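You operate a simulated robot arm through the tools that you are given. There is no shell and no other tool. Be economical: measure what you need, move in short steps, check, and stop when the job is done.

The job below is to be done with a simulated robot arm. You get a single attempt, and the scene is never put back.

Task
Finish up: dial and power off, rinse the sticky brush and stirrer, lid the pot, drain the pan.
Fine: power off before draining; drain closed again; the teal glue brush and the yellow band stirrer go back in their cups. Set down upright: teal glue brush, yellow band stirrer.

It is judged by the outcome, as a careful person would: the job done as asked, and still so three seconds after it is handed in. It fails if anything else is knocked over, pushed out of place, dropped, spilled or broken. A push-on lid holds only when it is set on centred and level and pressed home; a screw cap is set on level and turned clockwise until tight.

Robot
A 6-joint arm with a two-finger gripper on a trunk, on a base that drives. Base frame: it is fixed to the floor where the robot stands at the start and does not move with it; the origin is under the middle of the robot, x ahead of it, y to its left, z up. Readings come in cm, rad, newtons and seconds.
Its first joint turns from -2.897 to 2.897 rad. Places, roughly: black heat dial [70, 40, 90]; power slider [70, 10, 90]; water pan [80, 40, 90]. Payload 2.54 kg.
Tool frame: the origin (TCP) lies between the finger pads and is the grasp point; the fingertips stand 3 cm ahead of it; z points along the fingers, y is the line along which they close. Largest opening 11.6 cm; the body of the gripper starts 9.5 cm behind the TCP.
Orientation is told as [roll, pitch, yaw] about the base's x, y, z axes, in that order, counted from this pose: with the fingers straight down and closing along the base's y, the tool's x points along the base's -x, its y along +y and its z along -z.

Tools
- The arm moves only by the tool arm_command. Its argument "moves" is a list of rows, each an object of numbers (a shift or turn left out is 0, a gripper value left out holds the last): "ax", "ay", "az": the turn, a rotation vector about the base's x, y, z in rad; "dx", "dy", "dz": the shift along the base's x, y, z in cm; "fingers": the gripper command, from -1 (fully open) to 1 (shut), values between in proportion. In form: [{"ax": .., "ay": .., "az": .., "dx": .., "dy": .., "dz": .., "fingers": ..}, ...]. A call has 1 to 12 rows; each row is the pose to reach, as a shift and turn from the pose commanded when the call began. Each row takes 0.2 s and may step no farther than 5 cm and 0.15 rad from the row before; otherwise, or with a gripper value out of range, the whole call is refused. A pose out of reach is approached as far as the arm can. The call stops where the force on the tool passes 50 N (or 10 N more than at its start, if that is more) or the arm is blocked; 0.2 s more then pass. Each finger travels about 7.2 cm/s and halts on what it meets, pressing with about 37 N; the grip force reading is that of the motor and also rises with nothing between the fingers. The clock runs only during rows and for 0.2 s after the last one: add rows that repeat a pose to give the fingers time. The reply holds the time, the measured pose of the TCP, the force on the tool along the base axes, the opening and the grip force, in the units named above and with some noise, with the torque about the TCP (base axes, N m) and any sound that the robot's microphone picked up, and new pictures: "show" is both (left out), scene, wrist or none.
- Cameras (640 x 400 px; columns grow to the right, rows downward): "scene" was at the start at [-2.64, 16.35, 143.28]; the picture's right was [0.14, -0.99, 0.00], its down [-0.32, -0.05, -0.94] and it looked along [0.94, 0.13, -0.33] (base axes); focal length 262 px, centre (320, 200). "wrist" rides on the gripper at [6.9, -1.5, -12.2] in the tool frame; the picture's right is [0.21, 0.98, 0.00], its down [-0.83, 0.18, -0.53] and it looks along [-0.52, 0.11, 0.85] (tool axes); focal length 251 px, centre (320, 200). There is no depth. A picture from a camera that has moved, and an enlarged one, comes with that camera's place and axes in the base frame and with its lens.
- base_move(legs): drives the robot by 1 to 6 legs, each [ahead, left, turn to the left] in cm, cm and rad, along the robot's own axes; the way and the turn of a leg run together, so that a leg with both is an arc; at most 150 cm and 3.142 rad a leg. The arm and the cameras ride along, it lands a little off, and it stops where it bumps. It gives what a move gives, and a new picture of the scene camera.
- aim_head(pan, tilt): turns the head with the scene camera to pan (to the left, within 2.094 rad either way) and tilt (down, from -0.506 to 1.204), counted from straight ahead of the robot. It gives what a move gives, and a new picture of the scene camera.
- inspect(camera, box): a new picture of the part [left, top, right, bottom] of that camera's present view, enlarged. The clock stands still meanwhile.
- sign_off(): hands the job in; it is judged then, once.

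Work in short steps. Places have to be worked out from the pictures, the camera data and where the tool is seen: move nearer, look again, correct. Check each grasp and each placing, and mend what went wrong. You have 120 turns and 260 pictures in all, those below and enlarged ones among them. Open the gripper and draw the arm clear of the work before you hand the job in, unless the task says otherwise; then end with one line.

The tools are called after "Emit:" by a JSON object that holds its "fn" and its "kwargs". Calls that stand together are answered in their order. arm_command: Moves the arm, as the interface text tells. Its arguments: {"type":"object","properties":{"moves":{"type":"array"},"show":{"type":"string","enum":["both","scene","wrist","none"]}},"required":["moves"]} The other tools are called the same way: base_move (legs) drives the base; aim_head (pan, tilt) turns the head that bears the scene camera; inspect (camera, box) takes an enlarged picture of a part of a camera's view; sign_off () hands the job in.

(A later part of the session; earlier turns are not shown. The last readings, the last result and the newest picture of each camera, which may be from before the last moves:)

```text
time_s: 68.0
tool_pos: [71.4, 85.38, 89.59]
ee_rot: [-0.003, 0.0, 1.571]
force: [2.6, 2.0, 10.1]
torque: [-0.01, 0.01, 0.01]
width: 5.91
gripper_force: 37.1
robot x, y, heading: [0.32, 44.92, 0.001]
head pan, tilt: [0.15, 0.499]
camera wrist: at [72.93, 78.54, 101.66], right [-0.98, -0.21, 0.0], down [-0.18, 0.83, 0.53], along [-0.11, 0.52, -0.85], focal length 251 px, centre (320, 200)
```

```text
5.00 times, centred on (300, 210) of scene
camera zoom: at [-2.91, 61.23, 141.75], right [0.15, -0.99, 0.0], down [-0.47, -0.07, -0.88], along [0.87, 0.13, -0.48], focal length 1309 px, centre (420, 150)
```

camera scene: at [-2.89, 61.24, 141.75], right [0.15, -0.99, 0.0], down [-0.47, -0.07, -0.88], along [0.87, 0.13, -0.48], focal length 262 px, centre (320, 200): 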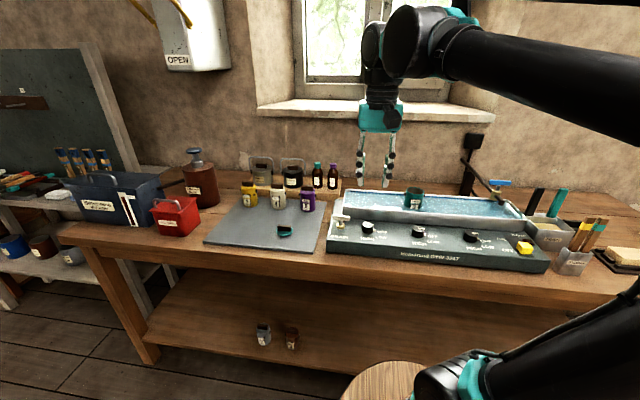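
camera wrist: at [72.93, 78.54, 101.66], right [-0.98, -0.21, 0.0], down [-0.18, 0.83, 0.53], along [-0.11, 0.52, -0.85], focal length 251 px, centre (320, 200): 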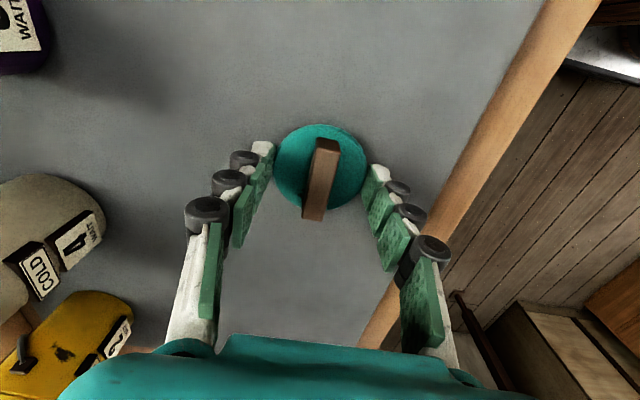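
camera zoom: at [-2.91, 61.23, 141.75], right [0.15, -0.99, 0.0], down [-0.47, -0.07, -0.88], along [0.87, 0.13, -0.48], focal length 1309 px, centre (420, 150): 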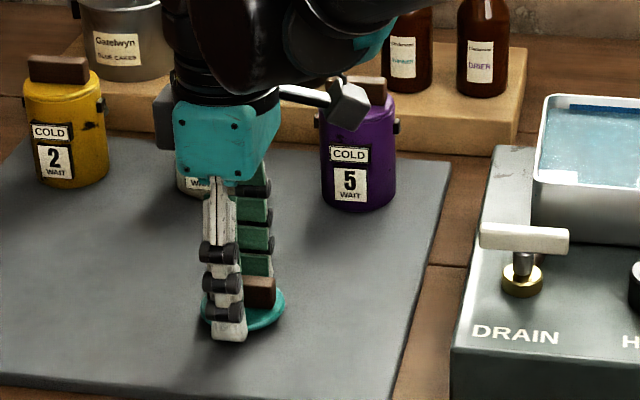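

The tips caught the disc rim rather than the handle. Open, rise 0.9 cm, and close on the handle above the disc.

Emit:
{"fn": "arm_command", "kwargs": {"moves": [{"fingers": -0.2}, {"fingers": -0.2, "dz": 0.5}, {"dz": 0.9}, {"dz": 0.9, "fingers": 0.3}, {"dz": 0.9, "fingers": 0.8}, {"dz": 0.9, "fingers": 0.95}, {"dz": 0.9, "fingers": 0.95}, {"dz": 0.9, "fingers": 0.95}], "show": "wrist"}}

Emit:
{"fn": "inspect", "kwargs": {"camera": "scene", "box": [240, 170, 360, 250]}}

```text
time_s: 69.8
tool_pos: [71.39, 85.26, 90.48]
ee_rot: [-0.003, -0.001, 1.57]
force: [-0.2, -0.1, 0.0]
torque: [0.0, 0.0, 0.0]
width: 1.26
gripper_force: 36.9
robot x, y, heading: [-0.03, 44.88, 0.004]
head pan, tilt: [0.15, 0.499]
camera wrist: at [72.95, 78.54, 102.56], right [-0.98, -0.21, 0.0], down [-0.18, 0.83, 0.53], along [-0.11, 0.52, -0.85], focal length 251 px, centre (320, 200)
```

wrist: 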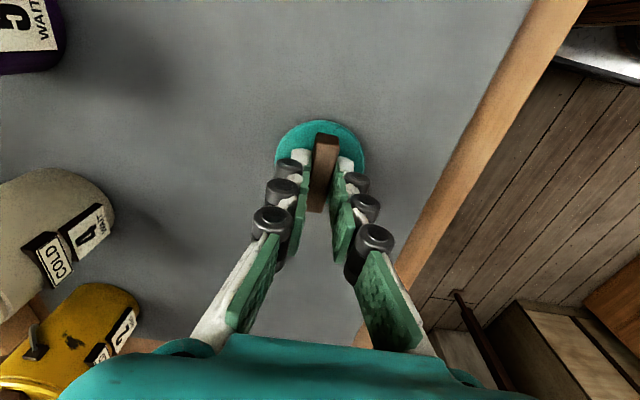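

```text
5.00 times, centred on (300, 210) of scene
camera zoom: at [-2.88, 61.24, 141.75], right [0.15, -0.99, 0.0], down [-0.47, -0.07, -0.88], along [0.87, 0.13, -0.48], focal length 1309 px, centre (420, 150)
```

zoom: 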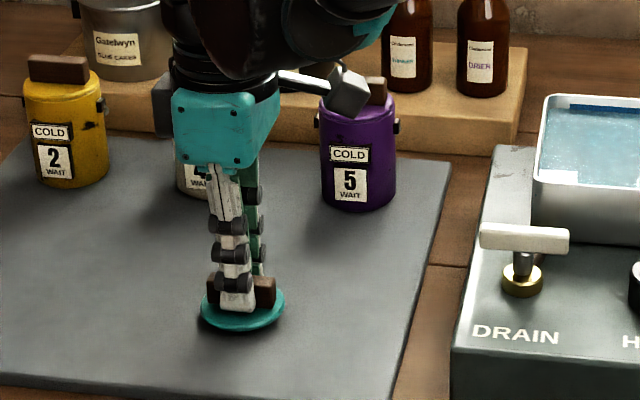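

Handle gripped. Lift, and carry toward the pan at height.

Emit:
{"fn": "arm_command", "kwargs": {"moves": [{"dz": 2}, {"dz": 6}, {"dz": 10}, {"dz": 14}, {"dz": 18}, {"dz": 22}, {"dz": 24, "dy": -4}, {"dz": 24, "dy": -8}, {"dz": 24, "dy": -12}, {"dz": 24, "dy": -16}, {"dz": 24, "dy": -20}, {"dz": 24, "dy": -20}]}}

Emit:
{"fn": "inspect", "kwargs": {"camera": "scene", "box": [320, 100, 480, 230]}}

```text
time_s: 72.3
tool_pos: [71.73, 65.27, 114.51]
ee_rot: [-0.003, 0.0, 1.571]
force: [0.6, -0.1, -0.3]
torque: [0.02, 0.01, -0.03]
width: 1.25
gripper_force: 37.0
robot x, y, heading: [-0.34, 44.5, 0.005]
head pan, tilt: [0.15, 0.499]
camera scene: at [-2.88, 61.24, 141.75], right [0.15, -0.99, 0.0], down [-0.47, -0.07, -0.88], along [0.87, 0.13, -0.48], focal length 262 px, centre (320, 200)
camera wrist: at [73.1, 58.42, 126.58], right [-0.98, -0.21, 0.0], down [-0.18, 0.83, 0.53], along [-0.11, 0.52, -0.85], focal length 251 px, centre (320, 200)
```

scene: 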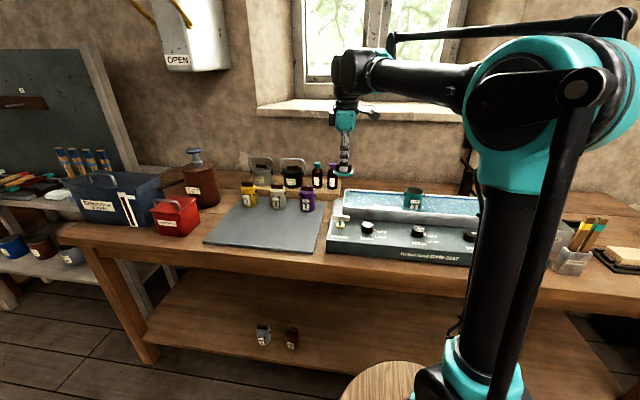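
wrist: 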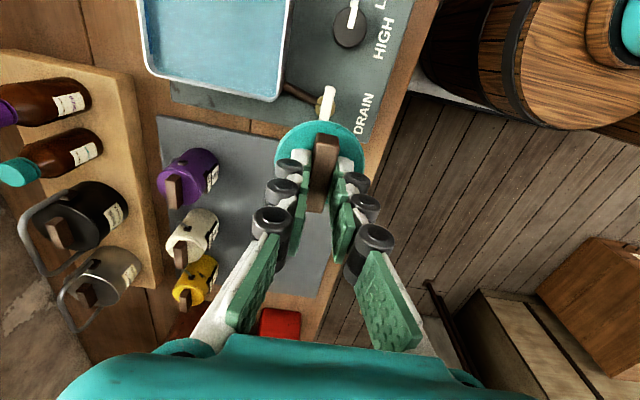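

```text
3.08 times, centred on (400, 165) of scene
camera zoom: at [-2.88, 61.24, 141.75], right [0.15, -0.99, 0.0], down [-0.47, -0.07, -0.88], along [0.87, 0.13, -0.48], focal length 805 px, centre (74, 308)
```

zoom: 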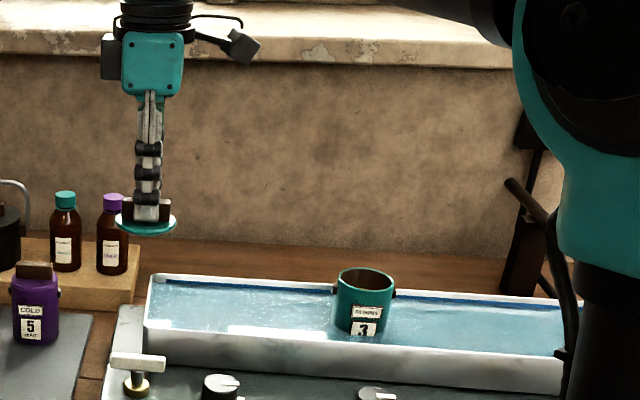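

Lid is level. Pot rim ≈(84.1,40.3,100.3). I carry past the pot so the wrist camera can see it.

Emit:
{"fn": "arm_command", "kwargs": {"moves": [{"dx": 1, "dy": -4}, {"dx": 2, "dy": -8}, {"dx": 4, "dy": -12}, {"dx": 6, "dy": -16}, {"dx": 8, "dy": -20}, {"dx": 10, "dy": -24}, {"dx": 12, "dy": -28}, {"dx": 12.5, "dy": -32}, {"dx": 12.5, "dy": -36}, {"dx": 12.5, "dy": -36}], "show": "wrist"}}

Emit:
{"fn": "inspect", "kwargs": {"camera": "wrist", "box": [220, 200, 420, 350]}}

```text
time_s: 74.5
tool_pos: [84.19, 29.2, 114.22]
ee_rot: [-0.002, -0.001, 1.571]
force: [0.3, 0.0, -0.8]
torque: [0.02, 0.01, -0.02]
width: 1.27
gripper_force: 36.8
robot x, y, heading: [0.17, 44.94, 0.003]
head pan, tilt: [0.15, 0.499]
camera wrist: at [85.55, 22.43, 126.32], right [-0.98, -0.21, 0.0], down [-0.18, 0.83, 0.53], along [-0.11, 0.52, -0.85], focal length 251 px, centre (320, 200)
```

wrist: 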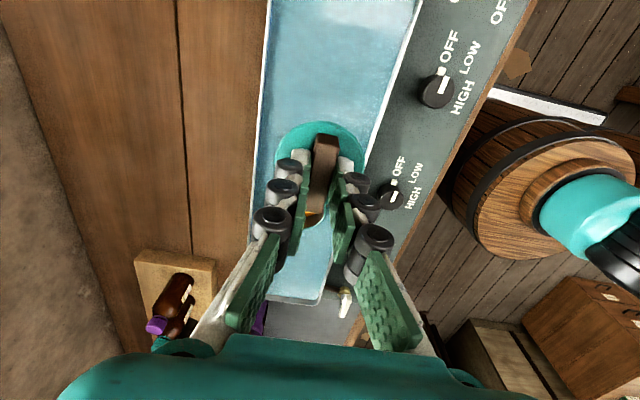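

```text
2.67 times, centred on (320, 275) of wrist
camera zoom: at [85.55, 22.43, 126.32], right [-0.98, -0.21, 0.0], down [-0.18, 0.83, 0.53], along [-0.11, 0.52, -0.85], focal length 670 px, centre (320, 0)
```

zoom: 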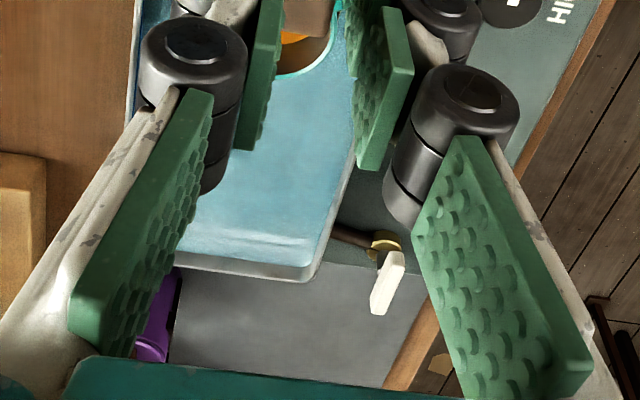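

Fingers occlude it. Stand the tool 11 cm nearer (−x) beside the pot to see it fully.

Emit:
{"fn": "arm_command", "kwargs": {"moves": [{"dx": -4, "dy": 2.5}, {"dx": -8, "dy": 5}, {"dx": -11, "dy": 8}, {"dx": -11, "dy": 10}, {"dx": -11, "dy": 10}], "show": "wrist"}}

Emit:
{"fn": "inspect", "kwargs": {"camera": "wrist", "box": [130, 70, 390, 250]}}

Emit:
{"fn": "inspect", "kwargs": {"camera": "scene", "box": [360, 150, 480, 230]}}

```text
time_s: 75.8
tool_pos: [73.11, 39.37, 114.33]
ee_rot: [-0.002, 0.001, 1.571]
force: [-0.7, 0.1, -0.4]
torque: [0.0, -0.04, 0.0]
width: 1.29
gripper_force: 37.2
robot x, y, heading: [0.25, 44.95, 0.001]
head pan, tilt: [0.15, 0.499]
camera wrist: at [74.57, 32.52, 126.44], right [-0.98, -0.21, 0.0], down [-0.18, 0.83, 0.53], along [-0.11, 0.52, -0.85], focal length 251 px, centre (320, 200)
```

wrist: 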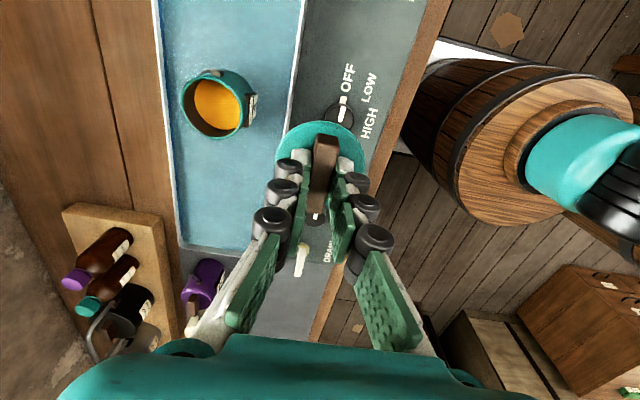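

```text
2.22 times, centred on (260, 160) of wrist
camera zoom: at [74.57, 32.52, 126.44], right [-0.98, -0.21, 0.0], down [-0.18, 0.83, 0.53], along [-0.11, 0.52, -0.85], focal length 559 px, centre (453, 289)
```

zoom: 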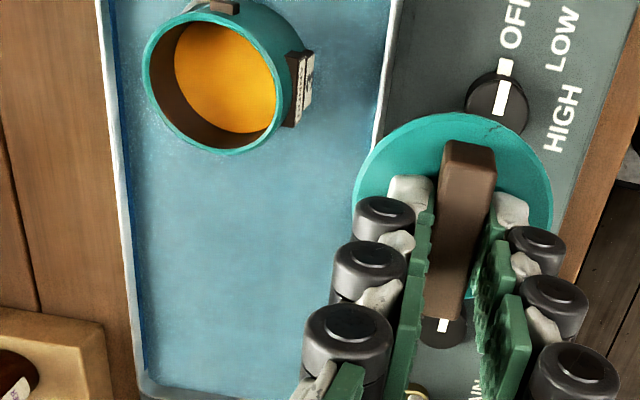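

```text
5.00 times, centred on (420, 190) of scene
camera zoom: at [-2.88, 61.23, 141.75], right [0.15, -0.99, 0.0], down [-0.47, -0.07, -0.88], along [0.87, 0.13, -0.48], focal length 1309 px, centre (-180, 250)
```

zoom: 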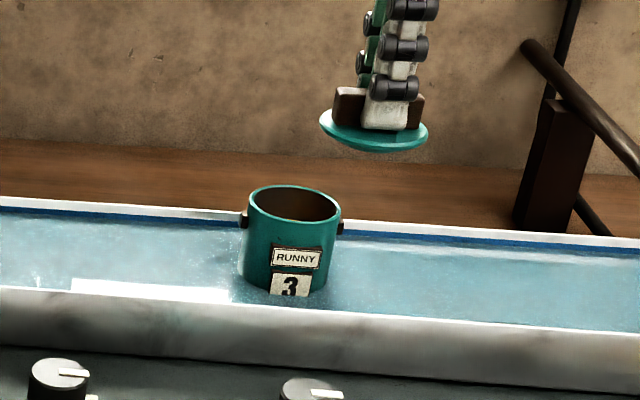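

Lid is centred on the TCP; pot rim centre ≈(84.0,40.25,100.3). Move over and come down near.

Emit:
{"fn": "arm_command", "kwargs": {"moves": [{"dx": 4, "dy": 0.5}, {"dx": 8, "dy": 0.9}, {"dx": 10.9, "dy": 0.9}, {"dx": 10.9, "dy": 0.9, "dz": -3}, {"dx": 10.9, "dy": 0.9, "dz": -6}, {"dx": 10.9, "dy": 0.9, "dz": -6}], "show": "wrist"}}

Emit:
{"fn": "inspect", "kwargs": {"camera": "scene", "box": [360, 150, 480, 230]}}

Emit:
{"fn": "inspect", "kwargs": {"camera": "wrist", "box": [240, 90, 400, 190]}}

```text
time_s: 77.2
tool_pos: [83.92, 40.49, 108.46]
ee_rot: [-0.001, -0.001, 1.571]
force: [-0.2, 0.3, 0.2]
torque: [0.01, 0.04, -0.01]
width: 1.26
gripper_force: 36.9
robot x, y, heading: [0.03, 44.69, 0.002]
head pan, tilt: [0.15, 0.499]
camera wrist: at [85.38, 33.51, 120.57], right [-0.98, -0.21, 0.0], down [-0.18, 0.83, 0.53], along [-0.11, 0.52, -0.85], focal length 251 px, centre (320, 200)
```

wrist: 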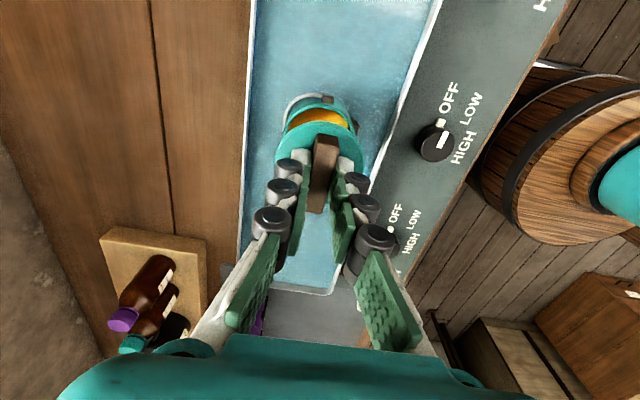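

```text
5.00 times, centred on (420, 190) of scene
camera zoom: at [-2.88, 61.23, 141.75], right [0.15, -0.99, 0.0], down [-0.47, -0.07, -0.88], along [0.87, 0.13, -0.48], focal length 1309 px, centre (-180, 250)
```

zoom: 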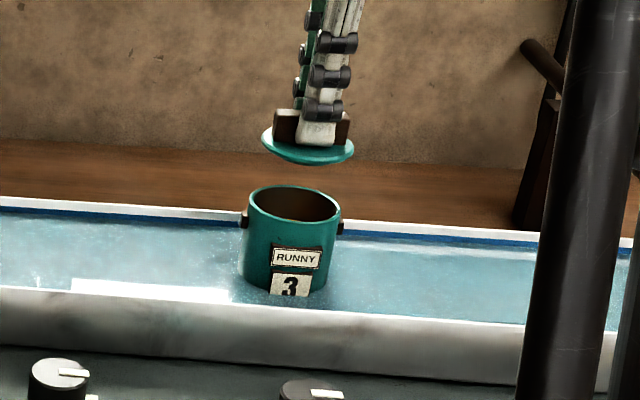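

```text
4.00 times, centred on (320, 140) of wrist
camera zoom: at [85.38, 33.51, 120.57], right [-0.98, -0.21, 0.0], down [-0.18, 0.83, 0.53], along [-0.11, 0.52, -0.85], focal length 1006 px, centre (320, 440)
```

zoom: 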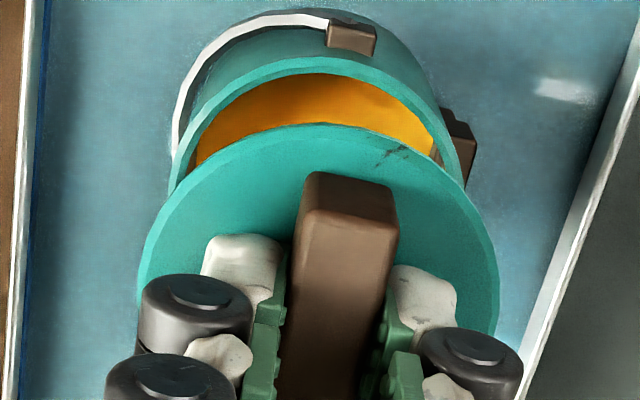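

Centred within about a millimetre. Lower slowly onto the rim.

Emit:
{"fn": "arm_command", "kwargs": {"moves": [{"dz": -1, "dy": 0.05}, {"dz": -1.8, "dy": 0.05}, {"dz": -2.3, "dy": 0.05}, {"dz": -2.8, "dy": 0.05}, {"dz": -3.2, "dy": 0.05}], "show": "wrist"}}

Emit:
{"fn": "inspect", "kwargs": {"camera": "scene", "box": [360, 150, 480, 230]}}

```text
time_s: 78.3
tool_pos: [83.78, 40.23, 105.31]
ee_rot: [-0.001, 0.002, 1.571]
force: [0.0, -0.1, -0.3]
torque: [0.0, 0.02, 0.02]
width: 1.29
gripper_force: 37.4
robot x, y, heading: [0.04, 44.62, 0.007]
head pan, tilt: [0.15, 0.499]
camera wrist: at [85.3, 33.43, 117.35], right [-0.98, -0.21, 0.0], down [-0.18, 0.83, 0.53], along [-0.11, 0.52, -0.85], focal length 251 px, centre (320, 200)
```

wrist: 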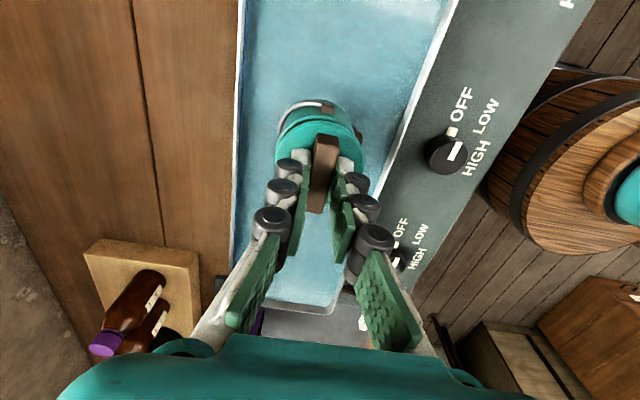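

```text
5.00 times, centred on (420, 190) of scene
camera zoom: at [-2.89, 61.23, 141.75], right [0.15, -0.99, 0.0], down [-0.47, -0.07, -0.88], along [0.87, 0.13, -0.48], focal length 1309 px, centre (-180, 250)
```

zoom: 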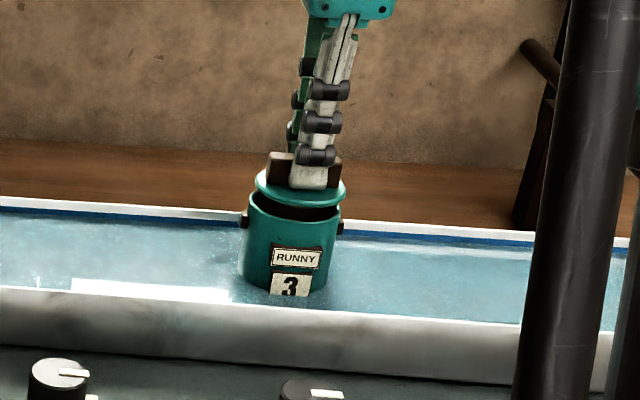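

Emit:
{"fn": "inspect", "kwargs": {"camera": "wrist", "box": [260, 90, 380, 170]}}

```text
5.00 times, centred on (320, 130) of wrist
camera zoom: at [85.3, 33.43, 117.35], right [-0.98, -0.21, 0.0], down [-0.18, 0.83, 0.53], along [-0.11, 0.52, -0.85], focal length 1257 px, centre (320, 550)
```

zoom: 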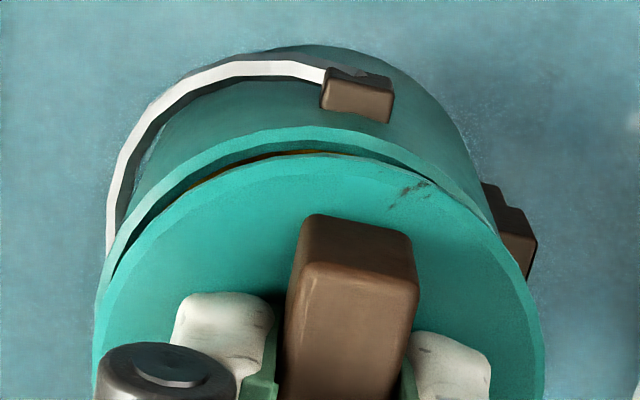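

Shift (+0.15,+0.12) and lower further until contact.

Emit:
{"fn": "arm_command", "kwargs": {"moves": [{"dx": 0.15, "dy": 0.12}, {"dx": 0.15, "dy": 0.12, "dz": -0.5}, {"dx": 0.15, "dy": 0.12, "dz": -0.9}, {"dx": 0.15, "dy": 0.12, "dz": -1.2}, {"dx": 0.15, "dy": 0.12, "dz": -1.4}], "show": "none"}}

Emit:
{"fn": "inspect", "kwargs": {"camera": "scene", "box": [380, 160, 460, 220]}}

Emit:
{"fn": "inspect", "kwargs": {"camera": "wrist", "box": [260, 90, 380, 170]}}

```text
time_s: 79.5
tool_pos: [83.87, 40.31, 104.04]
ee_rot: [-0.005, 0.002, 1.572]
force: [6.3, -3.5, 50.8]
torque: [-0.15, -0.2, 0.02]
width: 1.27
gripper_force: 36.8
robot x, y, heading: [0.24, 45.05, -0.0]
head pan, tilt: [0.15, 0.499]
heard: snap
```

```text
6.67 times, centred on (420, 190) of scene
camera zoom: at [-3.05, 61.22, 141.75], right [0.15, -0.99, 0.0], down [-0.47, -0.07, -0.88], along [0.87, 0.13, -0.48], focal length 1745 px, centre (-347, 267)
```

zoom: 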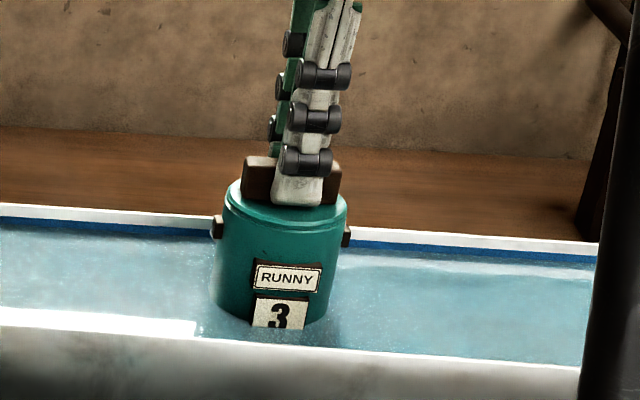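

```text
5.00 times, centred on (320, 130) of wrist
camera zoom: at [85.39, 33.54, 116.17], right [-0.98, -0.21, 0.0], down [-0.18, 0.83, 0.53], along [-0.11, 0.52, -0.85], focal length 1257 px, centre (320, 550)
```

zoom: 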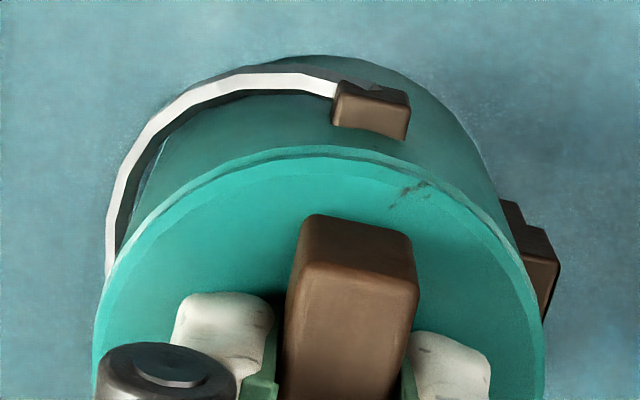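

It snapped home, level. Ease, release and rise; then turn the tool back and go to the drain.

Emit:
{"fn": "arm_command", "kwargs": {"moves": [{"dz": 0.1, "fingers": 0.7}, {"dz": 0.2, "fingers": 0.3}, {"dz": 0.2, "fingers": 0.3}, {"dz": 3}, {"dz": 6}, {"dz": 10}, {"dz": 12, "dx": -3, "dy": 3, "az": -0.1}, {"dz": 12, "dx": -6, "dy": 6, "az": -0.2}, {"dz": 12, "dx": -9, "dy": 9, "az": -0.3}, {"dz": 12, "dx": -12, "dy": 12, "az": -0.45}, {"dz": 12, "dx": -15, "dy": 15, "az": -0.6}, {"dz": 12, "dx": -18, "dy": 18, "az": -0.75}], "show": "none"}}

Emit:
{"fn": "arm_command", "kwargs": {"moves": [{"dx": -2, "dy": 2, "az": -0.15}, {"dx": -4, "dy": 4, "az": -0.3}, {"dx": -7, "dy": 6, "az": -0.45}, {"dx": -8, "dy": 7, "az": -0.6}, {"dx": -8, "dy": 7, "az": -0.75}, {"dx": -8, "dy": 7, "az": -0.82, "dz": -2}, {"dx": -8, "dy": 7, "az": -0.82, "dz": -2}], "show": "both"}}

Emit:
{"fn": "inspect", "kwargs": {"camera": "scene", "box": [310, 160, 470, 260]}}

Emit:
{"fn": "inspect", "kwargs": {"camera": "wrist", "box": [240, 80, 440, 220]}}

```text
time_s: 82.2
tool_pos: [65.92, 58.43, 115.91]
ee_rot: [-0.004, 0.001, 0.818]
force: [0.5, -0.5, -0.2]
torque: [0.0, 0.03, 0.0]
width: 4.06
gripper_force: 0.0
robot x, y, heading: [-0.05, 44.79, -0.0]
head pan, tilt: [0.15, 0.499]
```

```text
time_s: 83.8
tool_pos: [57.95, 65.4, 113.87]
ee_rot: [-0.001, -0.001, -0.001]
force: [-0.2, 0.8, -0.1]
torque: [-0.02, 0.03, 0.01]
width: 4.06
gripper_force: 0.0
robot x, y, heading: [0.43, 44.84, 0.002]
head pan, tilt: [0.15, 0.499]
camera scene: at [-2.89, 61.23, 141.75], right [0.15, -0.99, 0.0], down [-0.47, -0.07, -0.88], along [0.87, 0.13, -0.48], focal length 262 px, centre (320, 200)
camera wrist: at [51.06, 63.92, 125.96], right [-0.21, 0.98, 0.0], down [0.83, 0.18, 0.53], along [0.52, 0.11, -0.85], focal length 251 px, centre (320, 200)
```

scene: 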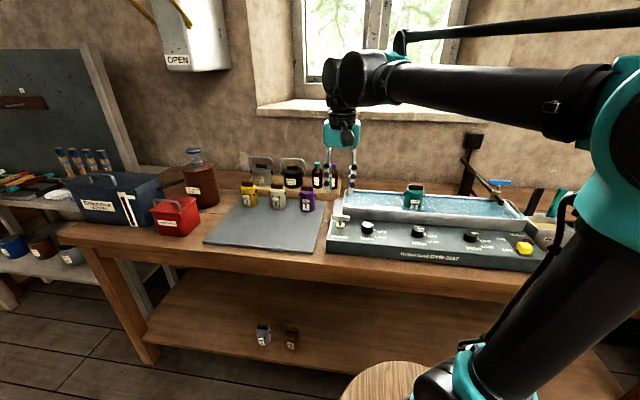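
wrist: 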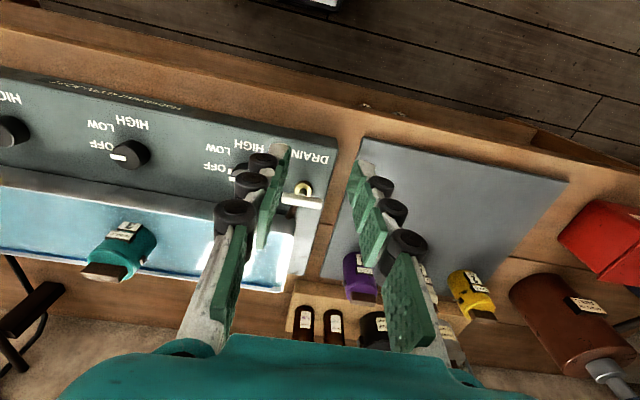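

```text
4.00 times, centred on (390, 210) of scene
camera zoom: at [-2.89, 61.23, 141.75], right [0.15, -0.99, 0.0], down [-0.47, -0.07, -0.88], along [0.87, 0.13, -0.48], focal length 1047 px, centre (40, 160)
```

zoom: 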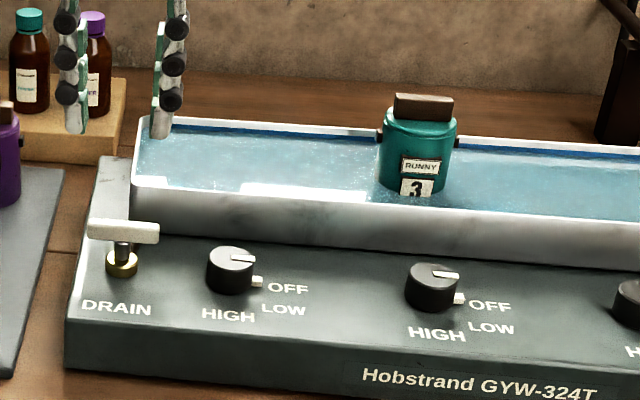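

```text
2.86 times, centred on (340, 150) of wrist
camera zoom: at [51.06, 63.92, 125.96], right [-0.21, 0.98, 0.0], down [0.83, 0.18, 0.53], along [0.52, 0.11, -0.85], focal length 718 px, centre (263, 343)
```

zoom: 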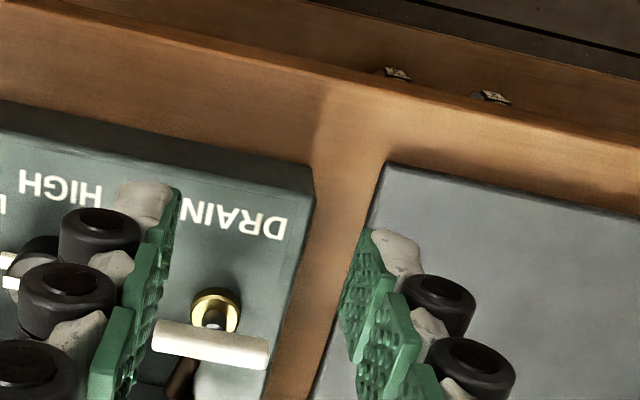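

Lid seated on pot. Drain T-handle centre ≈(70.7,65.35,95), bar along y. Go above with fingers closing along x.

Emit:
{"fn": "arm_command", "kwargs": {"moves": [{"dx": 2, "az": 0.15}, {"dx": 4, "az": 0.3}, {"dx": 6, "az": 0.45}, {"dx": 8, "az": 0.6}, {"dx": 10, "az": 0.75}, {"dx": 12.7, "az": 0.9, "dz": -3}, {"dx": 12.7, "az": 1.05, "dz": -6}, {"dx": 12.7, "az": 1.2, "dz": -9}, {"dx": 12.7, "az": 1.35, "dz": -11}, {"dx": 12.7, "az": 1.5, "dz": -12}, {"dx": 12.7, "az": 1.571, "dz": -12}, {"dx": 12.7, "az": 1.571, "dz": -12}], "show": "wrist"}}

Emit:
{"fn": "inspect", "kwargs": {"camera": "wrist", "box": [240, 80, 400, 200]}}

```text
time_s: 86.3
tool_pos: [70.83, 65.42, 101.88]
ee_rot: [-0.002, 0.0, 1.575]
force: [0.2, -0.9, -0.7]
torque: [-0.01, 0.01, 0.03]
width: 4.04
gripper_force: 0.0
robot x, y, heading: [0.22, 44.57, 0.003]
head pan, tilt: [0.15, 0.499]
camera wrist: at [72.28, 58.58, 113.82], right [-0.98, -0.22, 0.0], down [-0.18, 0.83, 0.53], along [-0.11, 0.52, -0.85], focal length 251 px, centre (320, 200)
```

wrist: 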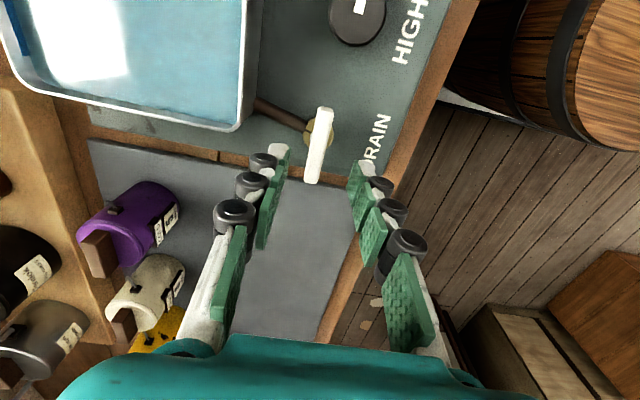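

```text
3.33 times, centred on (320, 140) of wrist
camera zoom: at [72.28, 58.58, 113.82], right [-0.98, -0.22, 0.0], down [-0.18, 0.83, 0.53], along [-0.11, 0.52, -0.85], focal length 838 px, centre (320, 400)
```

zoom: 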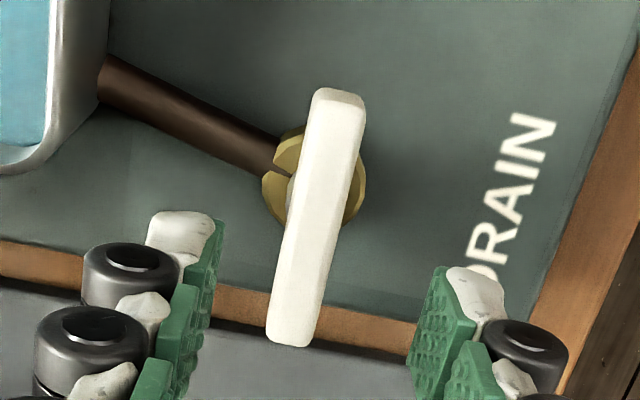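

Adjust slightly, lower around the handle and close.

Emit:
{"fn": "arm_command", "kwargs": {"moves": [{"dx": 0.05, "dy": -0.25, "dz": -2}, {"dx": 0.05, "dy": -0.25, "dz": -4}, {"dx": 0.05, "dy": -0.25, "dz": -5.2}, {"dx": 0.05, "dy": -0.25, "dz": -5.2, "fingers": 0.7}, {"dx": 0.05, "dy": -0.25, "dz": -5.2, "fingers": 0.9}, {"dx": 0.05, "dy": -0.25, "dz": -5.2, "fingers": 0.9}, {"dx": 0.05, "dy": -0.25, "dz": -5.2, "fingers": 0.9}], "show": "wrist"}}

Emit:
{"fn": "inspect", "kwargs": {"camera": "scene", "box": [300, 170, 420, 260]}}

```text
time_s: 88.0
tool_pos: [71.0, 65.16, 96.53]
ee_rot: [-0.004, 0.0, 1.573]
force: [14.3, 1.0, -7.1]
torque: [0.07, -0.4, -0.04]
width: 1.32
gripper_force: 39.3
robot x, y, heading: [-0.17, 44.91, 0.002]
head pan, tilt: [0.15, 0.499]
camera wrist: at [72.43, 58.35, 108.6], right [-0.98, -0.22, 0.0], down [-0.18, 0.83, 0.53], along [-0.11, 0.52, -0.85], focal length 251 px, centre (320, 200)
```

wrist: 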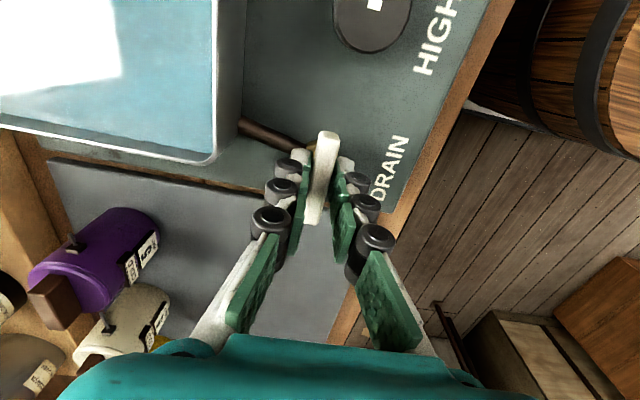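

```text
4.44 times, centred on (360, 215) of scene
camera zoom: at [-2.8, 61.25, 141.75], right [0.15, -0.99, 0.0], down [-0.47, -0.07, -0.88], along [0.87, 0.13, -0.48], focal length 1163 px, centre (142, 133)
```

zoom: 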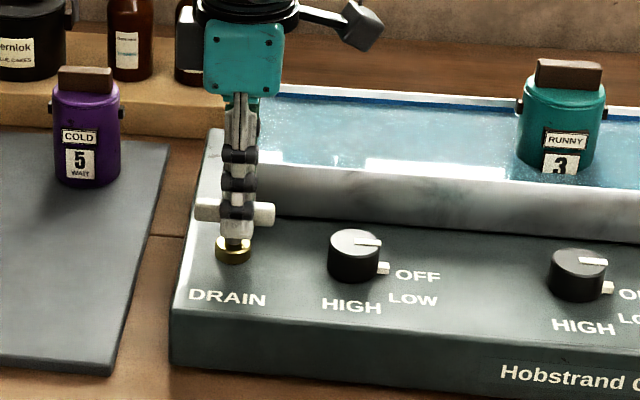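

Handle gripped. Try turning clockwise (az negative) in small steps.

Emit:
{"fn": "arm_command", "kwargs": {"moves": [{"dx": 0.12, "az": -0.1}, {"dx": 0.12, "az": -0.2}, {"dx": 0.12, "az": -0.3}, {"dx": 0.12, "az": -0.3}], "show": "wrist"}}

```text
time_s: 89.0
tool_pos: [70.94, 65.17, 96.56]
ee_rot: [-0.002, -0.001, 1.269]
force: [4.9, 5.3, 6.4]
torque: [0.07, -0.12, 1.36]
width: 1.72
gripper_force: 43.7
robot x, y, heading: [0.17, 45.33, 0.002]
head pan, tilt: [0.15, 0.499]
camera wrist: at [70.33, 58.24, 108.64], right [-1.0, 0.08, 0.0], down [0.07, 0.84, 0.53], along [0.05, 0.53, -0.85], focal length 251 px, centre (320, 200)
```

wrist: 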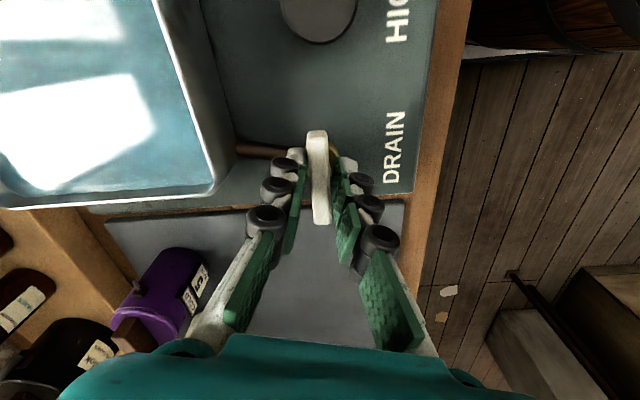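

The bar isn't following (blocked, 1.4 N·m). Turn back and try counter-clockwise.

Emit:
{"fn": "arm_command", "kwargs": {"moves": [{"az": 0.15}, {"az": 0.3}, {"az": 0.42}, {"az": 0.54}, {"az": 0.66}, {"az": 0.66}], "show": "wrist"}}

```text
time_s: 90.3
tool_pos: [71.04, 65.18, 96.53]
ee_rot: [-0.004, 0.003, 1.932]
force: [31.3, 3.4, 12.8]
torque: [0.22, -0.84, -0.1]
width: 1.34
gripper_force: 40.1
robot x, y, heading: [-0.19, 44.94, -0.002]
head pan, tilt: [0.15, 0.499]
camera wrist: at [74.87, 59.28, 108.61], right [-0.84, -0.55, 0.0], down [-0.46, 0.71, 0.53], along [-0.29, 0.45, -0.85], focal length 251 px, centre (320, 200)
```

wrist: 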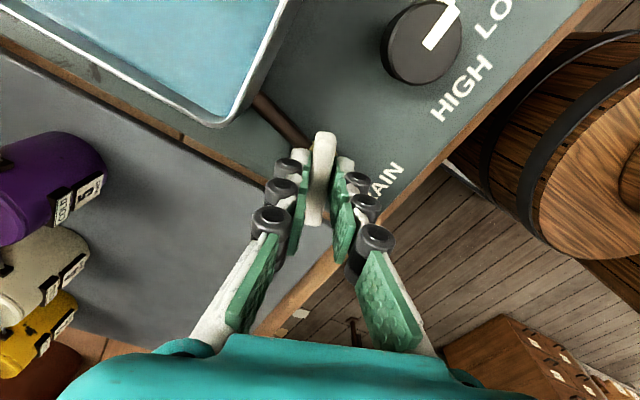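

The handle follows counter-clockwise. Ease +x to relieve the side load and keep turning.

Emit:
{"fn": "arm_command", "kwargs": {"moves": [{"dx": 0.2, "az": 0.12}, {"dx": 0.2, "az": 0.24}, {"dx": 0.2, "az": 0.36}, {"dx": 0.2, "az": 0.48}, {"dx": 0.2, "az": 0.6}, {"dx": 0.2, "az": 0.6}], "show": "wrist"}}

```text
time_s: 91.8
tool_pos: [71.23, 65.24, 96.58]
ee_rot: [-0.003, 0.0, 2.534]
force: [27.4, 11.5, 9.3]
torque: [0.46, -0.5, -0.05]
width: 1.36
gripper_force: 39.4
robot x, y, heading: [0.4, 44.42, 0.005]
head pan, tilt: [0.15, 0.499]
camera wrist: at [77.71, 62.59, 108.6], right [-0.38, -0.92, 0.0], down [-0.78, 0.32, 0.53], along [-0.49, 0.21, -0.85], focal length 251 px, centre (320, 200)
```

wrist: 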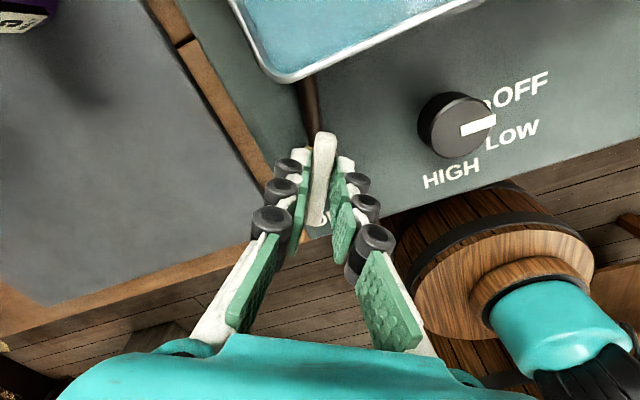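

Emit:
{"fn": "arm_command", "kwargs": {"moves": [{"dx": 0.2, "dy": 0.1, "az": 0.12}, {"dx": 0.3, "dy": 0.15, "az": 0.24}, {"dx": 0.3, "dy": 0.15, "az": 0.36}, {"dx": 0.3, "dy": 0.15, "az": 0.48}, {"dx": 0.3, "dy": 0.15, "az": 0.6}, {"dx": 0.3, "dy": 0.15, "az": 0.6}], "show": "both"}}

Emit:
{"fn": "inspect", "kwargs": {"camera": "scene", "box": [300, 160, 480, 260]}}

```text
time_s: 93.2
tool_pos: [71.43, 65.44, 96.62]
ee_rot: [-0.001, -0.003, 3.135]
force: [-18.6, 14.0, -27.4]
torque: [0.32, 0.48, -0.06]
width: 1.35
gripper_force: 40.1
robot x, y, heading: [0.1, 45.0, 0.003]
head pan, tilt: [0.15, 0.499]
camera scene: at [-2.89, 61.33, 141.74], right [0.15, -0.99, 0.0], down [-0.47, -0.07, -0.88], along [0.87, 0.13, -0.48], focal length 262 px, centre (320, 200)
camera wrist: at [78.26, 66.95, 108.64], right [0.21, -0.98, 0.0], down [-0.83, -0.18, 0.53], along [-0.52, -0.11, -0.85], focal length 251 px, centre (320, 200)
```

scene: 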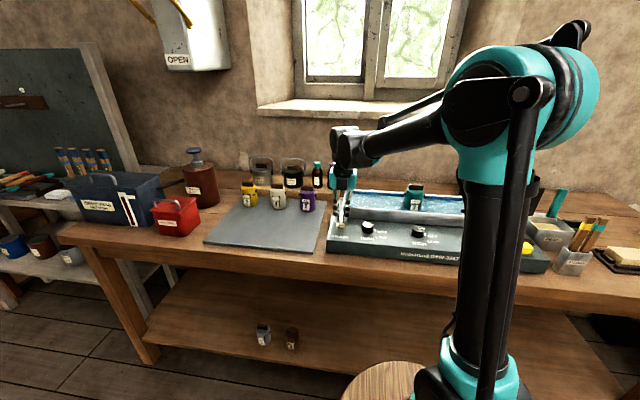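
wrist: 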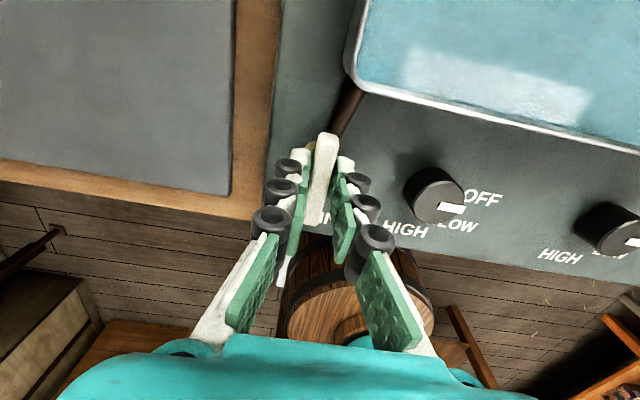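

```text
3.56 times, centred on (390, 210) of scene
camera zoom: at [-2.89, 61.33, 141.74], right [0.15, -0.99, 0.0], down [-0.47, -0.07, -0.88], along [0.87, 0.13, -0.48], focal length 930 px, centre (71, 164)
```

zoom: 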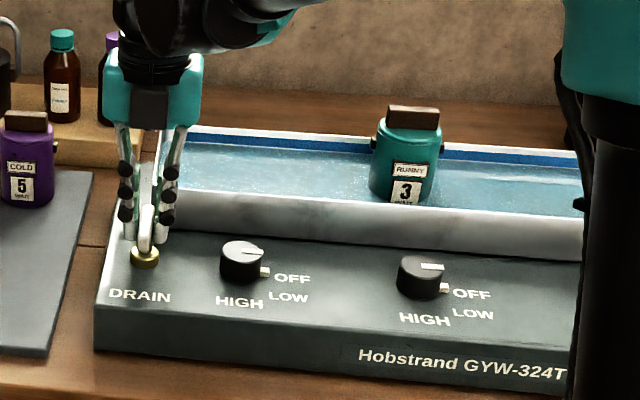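

Drain is open and the level is sinking. Hold and wait, relieving the load.

Emit:
{"fn": "arm_command", "kwargs": {"moves": [{"dx": -0.1, "dy": 0.1, "dz": -0.1}, {"dx": -0.1, "dy": 0.1, "dz": -0.1}, {"dx": -0.1, "dy": 0.1, "dz": -0.1}, {"dx": -0.1, "dy": 0.1, "dz": -0.1}, {"dx": -0.1, "dy": 0.1, "dz": -0.1}, {"dx": -0.1, "dy": 0.1, "dz": -0.1}, {"dx": -0.1, "dy": 0.1, "dz": -0.1}, {"dx": -0.1, "dy": 0.1, "dz": -0.1}, {"dx": -0.1, "dy": 0.1, "dz": -0.1}, {"dx": -0.1, "dy": 0.1, "dz": -0.1}, {"dx": -0.1, "dy": 0.1, "dz": -0.1}, {"dx": -0.1, "dy": 0.1, "dz": -0.1}], "show": "none"}}

Emit:
{"fn": "inspect", "kwargs": {"camera": "scene", "box": [300, 160, 480, 260]}}

```text
time_s: 95.8
tool_pos: [71.26, 65.41, 96.55]
ee_rot: [-0.001, 0.001, 3.134]
force: [14.4, 10.6, 35.3]
torque: [0.31, -0.32, -0.05]
width: 1.33
gripper_force: 39.8
robot x, y, heading: [-0.08, 45.12, 0.002]
head pan, tilt: [0.15, 0.499]
```

```text
3.56 times, centred on (390, 210) of scene
camera zoom: at [-2.94, 61.25, 141.75], right [0.15, -0.99, 0.0], down [-0.47, -0.07, -0.88], along [0.87, 0.13, -0.48], focal length 930 px, centre (71, 164)
```

zoom: 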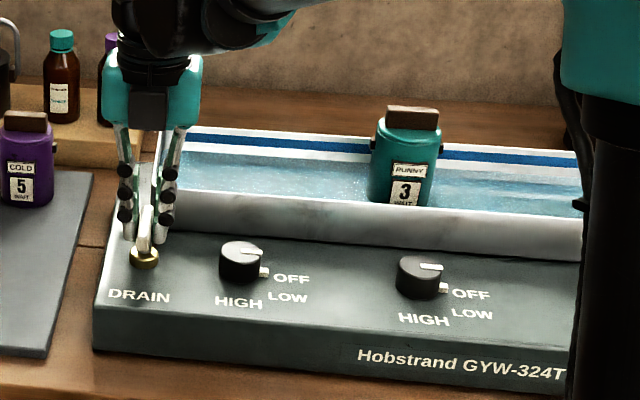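

Level is dropping steadily; keep waiting.

Emit:
{"fn": "arm_command", "kwargs": {"moves": [{"dz": 0.05}, {"dz": 0.05}, {"dz": 0.05}, {"dz": 0.05}, {"dz": 0.05}, {"dz": 0.05}, {"dz": 0.05}, {"dz": 0.05}, {"dz": 0.05}, {"dz": 0.05}, {"dz": 0.05}, {"dz": 0.05}], "show": "none"}}

Emit:
{"fn": "arm_command", "kwargs": {"moves": [{}, {}, {}, {}, {}, {}, {}, {}, {}, {}, {}, {}], "show": "none"}}

Emit:
{"fn": "inspect", "kwargs": {"camera": "scene", "box": [300, 160, 480, 260]}}

```text
time_s: 98.3
tool_pos: [71.35, 65.46, 96.53]
ee_rot: [-0.002, 0.001, 3.132]
force: [-2.4, -5.8, -1.9]
torque: [-0.16, 0.06, 0.04]
width: 1.33
gripper_force: 40.0
robot x, y, heading: [-0.31, 44.95, 0.001]
head pan, tilt: [0.15, 0.499]
```

```text
time_s: 101.0
tool_pos: [71.24, 65.49, 96.58]
ee_rot: [-0.001, -0.001, 3.133]
force: [-11.3, -9.9, -11.9]
torque: [-0.26, 0.3, 0.03]
width: 1.34
gripper_force: 40.0
robot x, y, heading: [-0.1, 45.15, 0.003]
head pan, tilt: [0.15, 0.499]
```

```text
3.56 times, centred on (390, 210) of scene
camera zoom: at [-2.89, 61.21, 141.75], right [0.15, -0.99, 0.0], down [-0.47, -0.07, -0.88], along [0.87, 0.13, -0.48], focal length 930 px, centre (71, 164)
```

zoom: 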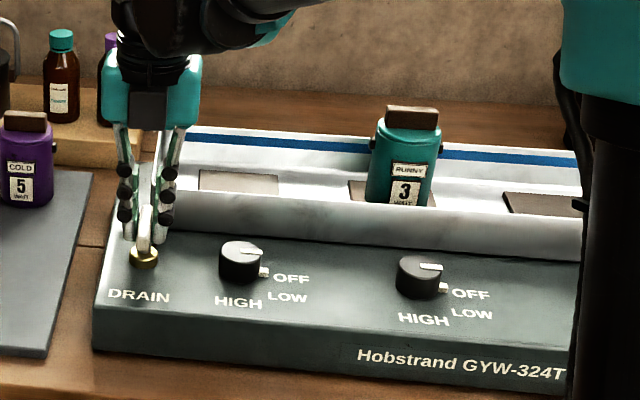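

Pan floor is showing – drained. Wait a bit more to be sure, then look in again.

Emit:
{"fn": "arm_command", "kwargs": {"moves": [{}, {}, {}, {}, {}, {}, {}, {}, {}, {}, {}, {}], "show": "wrist"}}

Emit:
{"fn": "inspect", "kwargs": {"camera": "scene", "box": [340, 170, 480, 240]}}

```text
time_s: 103.5
tool_pos: [71.37, 65.49, 96.55]
ee_rot: [-0.003, -0.001, 3.132]
force: [-12.0, -10.9, -11.4]
torque: [-0.28, 0.31, 0.1]
width: 1.31
gripper_force: 40.3
robot x, y, heading: [-0.01, 44.72, 0.001]
head pan, tilt: [0.15, 0.499]
camera wrist: at [78.25, 66.94, 108.65], right [0.21, -0.98, 0.0], down [-0.83, -0.17, 0.53], along [-0.52, -0.11, -0.85], focal length 251 px, centre (320, 200)
```

wrist: 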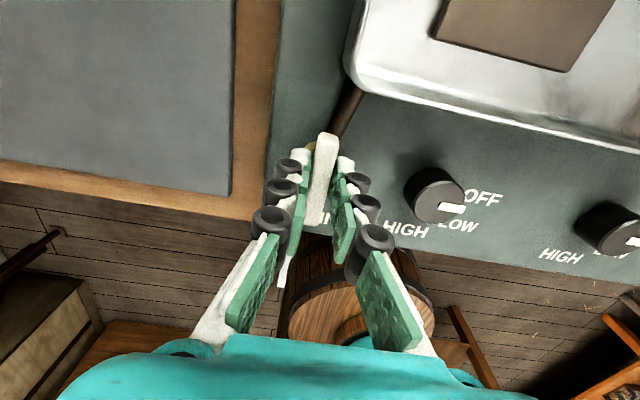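

```text
4.57 times, centred on (410, 205) of scene
camera zoom: at [-2.9, 61.2, 141.75], right [0.15, -0.99, 0.0], down [-0.47, -0.07, -0.88], along [0.87, 0.13, -0.48], focal length 1196 px, centre (-91, 177)
```

zoom: 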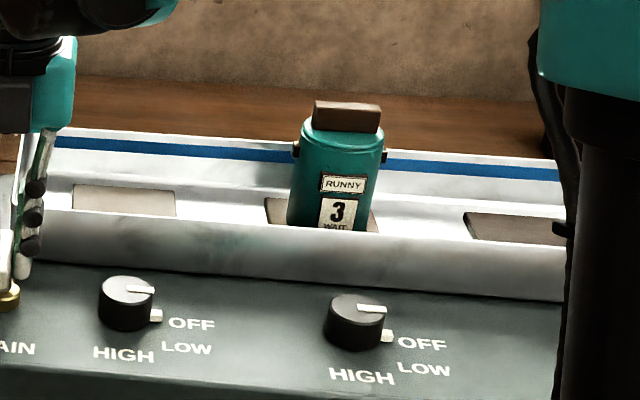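

The pan is dry. Turn the handle back clockwise to closed.

Emit:
{"fn": "arm_command", "kwargs": {"moves": [{"az": -0.14}, {"az": -0.28}, {"az": -0.42}, {"az": -0.56}, {"dx": -0.1, "dy": -0.1, "az": -0.7}, {"dx": -0.1, "dy": -0.1, "az": -0.84}, {"dx": -0.1, "dy": -0.15, "az": -0.98}, {"dx": -0.1, "dy": -0.15, "az": -1.12}, {"dx": -0.1, "dy": -0.2, "az": -1.26}, {"dx": -0.1, "dy": -0.2, "az": -1.4}, {"dx": -0.1, "dy": -0.2, "az": -1.5}, {"dx": -0.1, "dy": -0.2, "az": -1.5}], "show": "wrist"}}

```text
time_s: 106.2
tool_pos: [70.87, 65.23, 96.56]
ee_rot: [0.0, 0.001, 1.633]
force: [-33.6, -21.7, -19.6]
torque: [-0.26, 0.79, 0.08]
width: 1.34
gripper_force: 39.7
robot x, y, heading: [-0.32, 44.94, 0.003]
head pan, tilt: [0.15, 0.499]
camera wrist: at [72.93, 58.4, 108.65], right [-0.96, -0.27, 0.0], down [-0.23, 0.81, 0.53], along [-0.15, 0.51, -0.85], focal length 251 px, centre (320, 200)
```

wrist: 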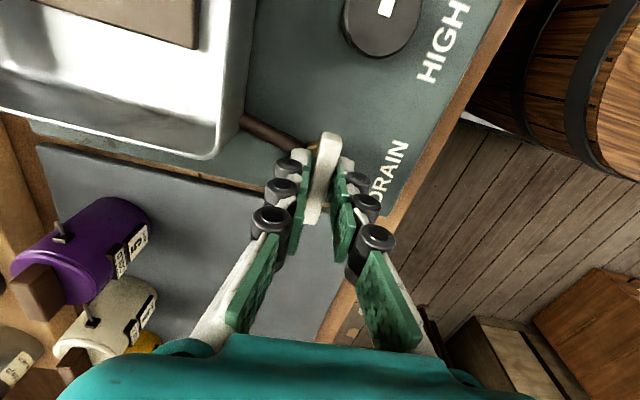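

Nearly closed; ease the load and turn firmly against the stop.

Emit:
{"fn": "arm_command", "kwargs": {"moves": [{"dx": -0.2, "dy": -0.1}, {"dx": -0.2, "dy": -0.1, "az": -0.08}, {"dx": -0.2, "dy": -0.1, "az": -0.16}, {"dx": -0.2, "dy": -0.1, "az": -0.16}], "show": "none"}}

Emit:
{"fn": "arm_command", "kwargs": {"moves": [{"az": 0.1}, {"az": 0.1, "fingers": 0.6}, {"az": 0.1, "fingers": 0.3}, {"az": 0.1, "fingers": 0.3}, {"az": 0.1, "dz": 3}, {"az": 0.1, "dz": 6}, {"az": 0.1, "dz": 10}, {"az": 0, "dz": 14, "dx": -3}, {"az": -0.1, "dz": 16, "dx": -7}, {"az": -0.25, "dz": 16, "dx": -11}, {"az": -0.4, "dz": 16, "dx": -14}, {"az": -0.4, "dz": 16, "dx": -14}], "show": "wrist"}}

Emit:
{"fn": "inspect", "kwargs": {"camera": "scene", "box": [310, 160, 490, 270]}}

```text
time_s: 107.2
tool_pos: [70.84, 65.16, 96.68]
ee_rot: [-0.004, -0.001, 1.473]
force: [-10.2, 2.6, 0.7]
torque: [0.25, 0.36, 0.51]
width: 1.35
gripper_force: 39.7
robot x, y, heading: [0.1, 44.89, 0.003]
head pan, tilt: [0.15, 0.499]
```

```text
time_s: 109.8
tool_pos: [56.82, 65.15, 112.56]
ee_rot: [-0.001, 0.001, 1.07]
force: [-0.1, 0.7, -0.7]
torque: [-0.05, 0.02, -0.02]
width: 4.08
gripper_force: 0.0
robot x, y, heading: [0.16, 44.84, 0.004]
head pan, tilt: [0.15, 0.499]
camera wrist: at [54.83, 58.45, 124.65], right [-0.96, 0.28, 0.0], down [0.24, 0.81, 0.53], along [0.15, 0.51, -0.85], focal length 251 px, centre (320, 200)
```

wrist: 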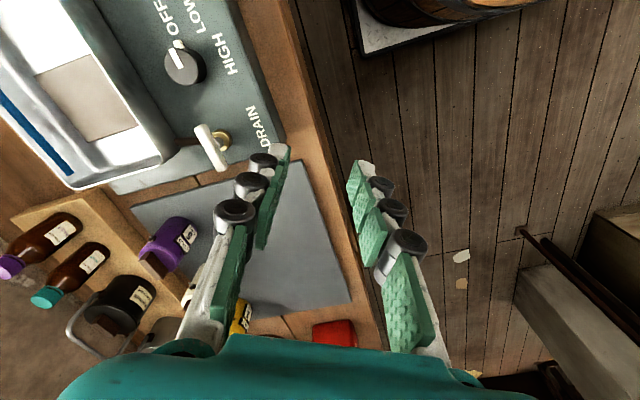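

```text
3.56 times, centred on (400, 215) of scene
camera zoom: at [-2.88, 61.24, 141.75], right [0.15, -0.99, 0.0], down [-0.47, -0.07, -0.88], along [0.87, 0.13, -0.48], focal length 930 px, centre (36, 147)
```

zoom: 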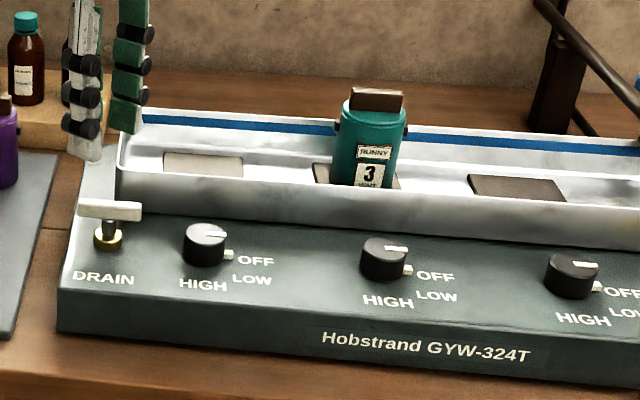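

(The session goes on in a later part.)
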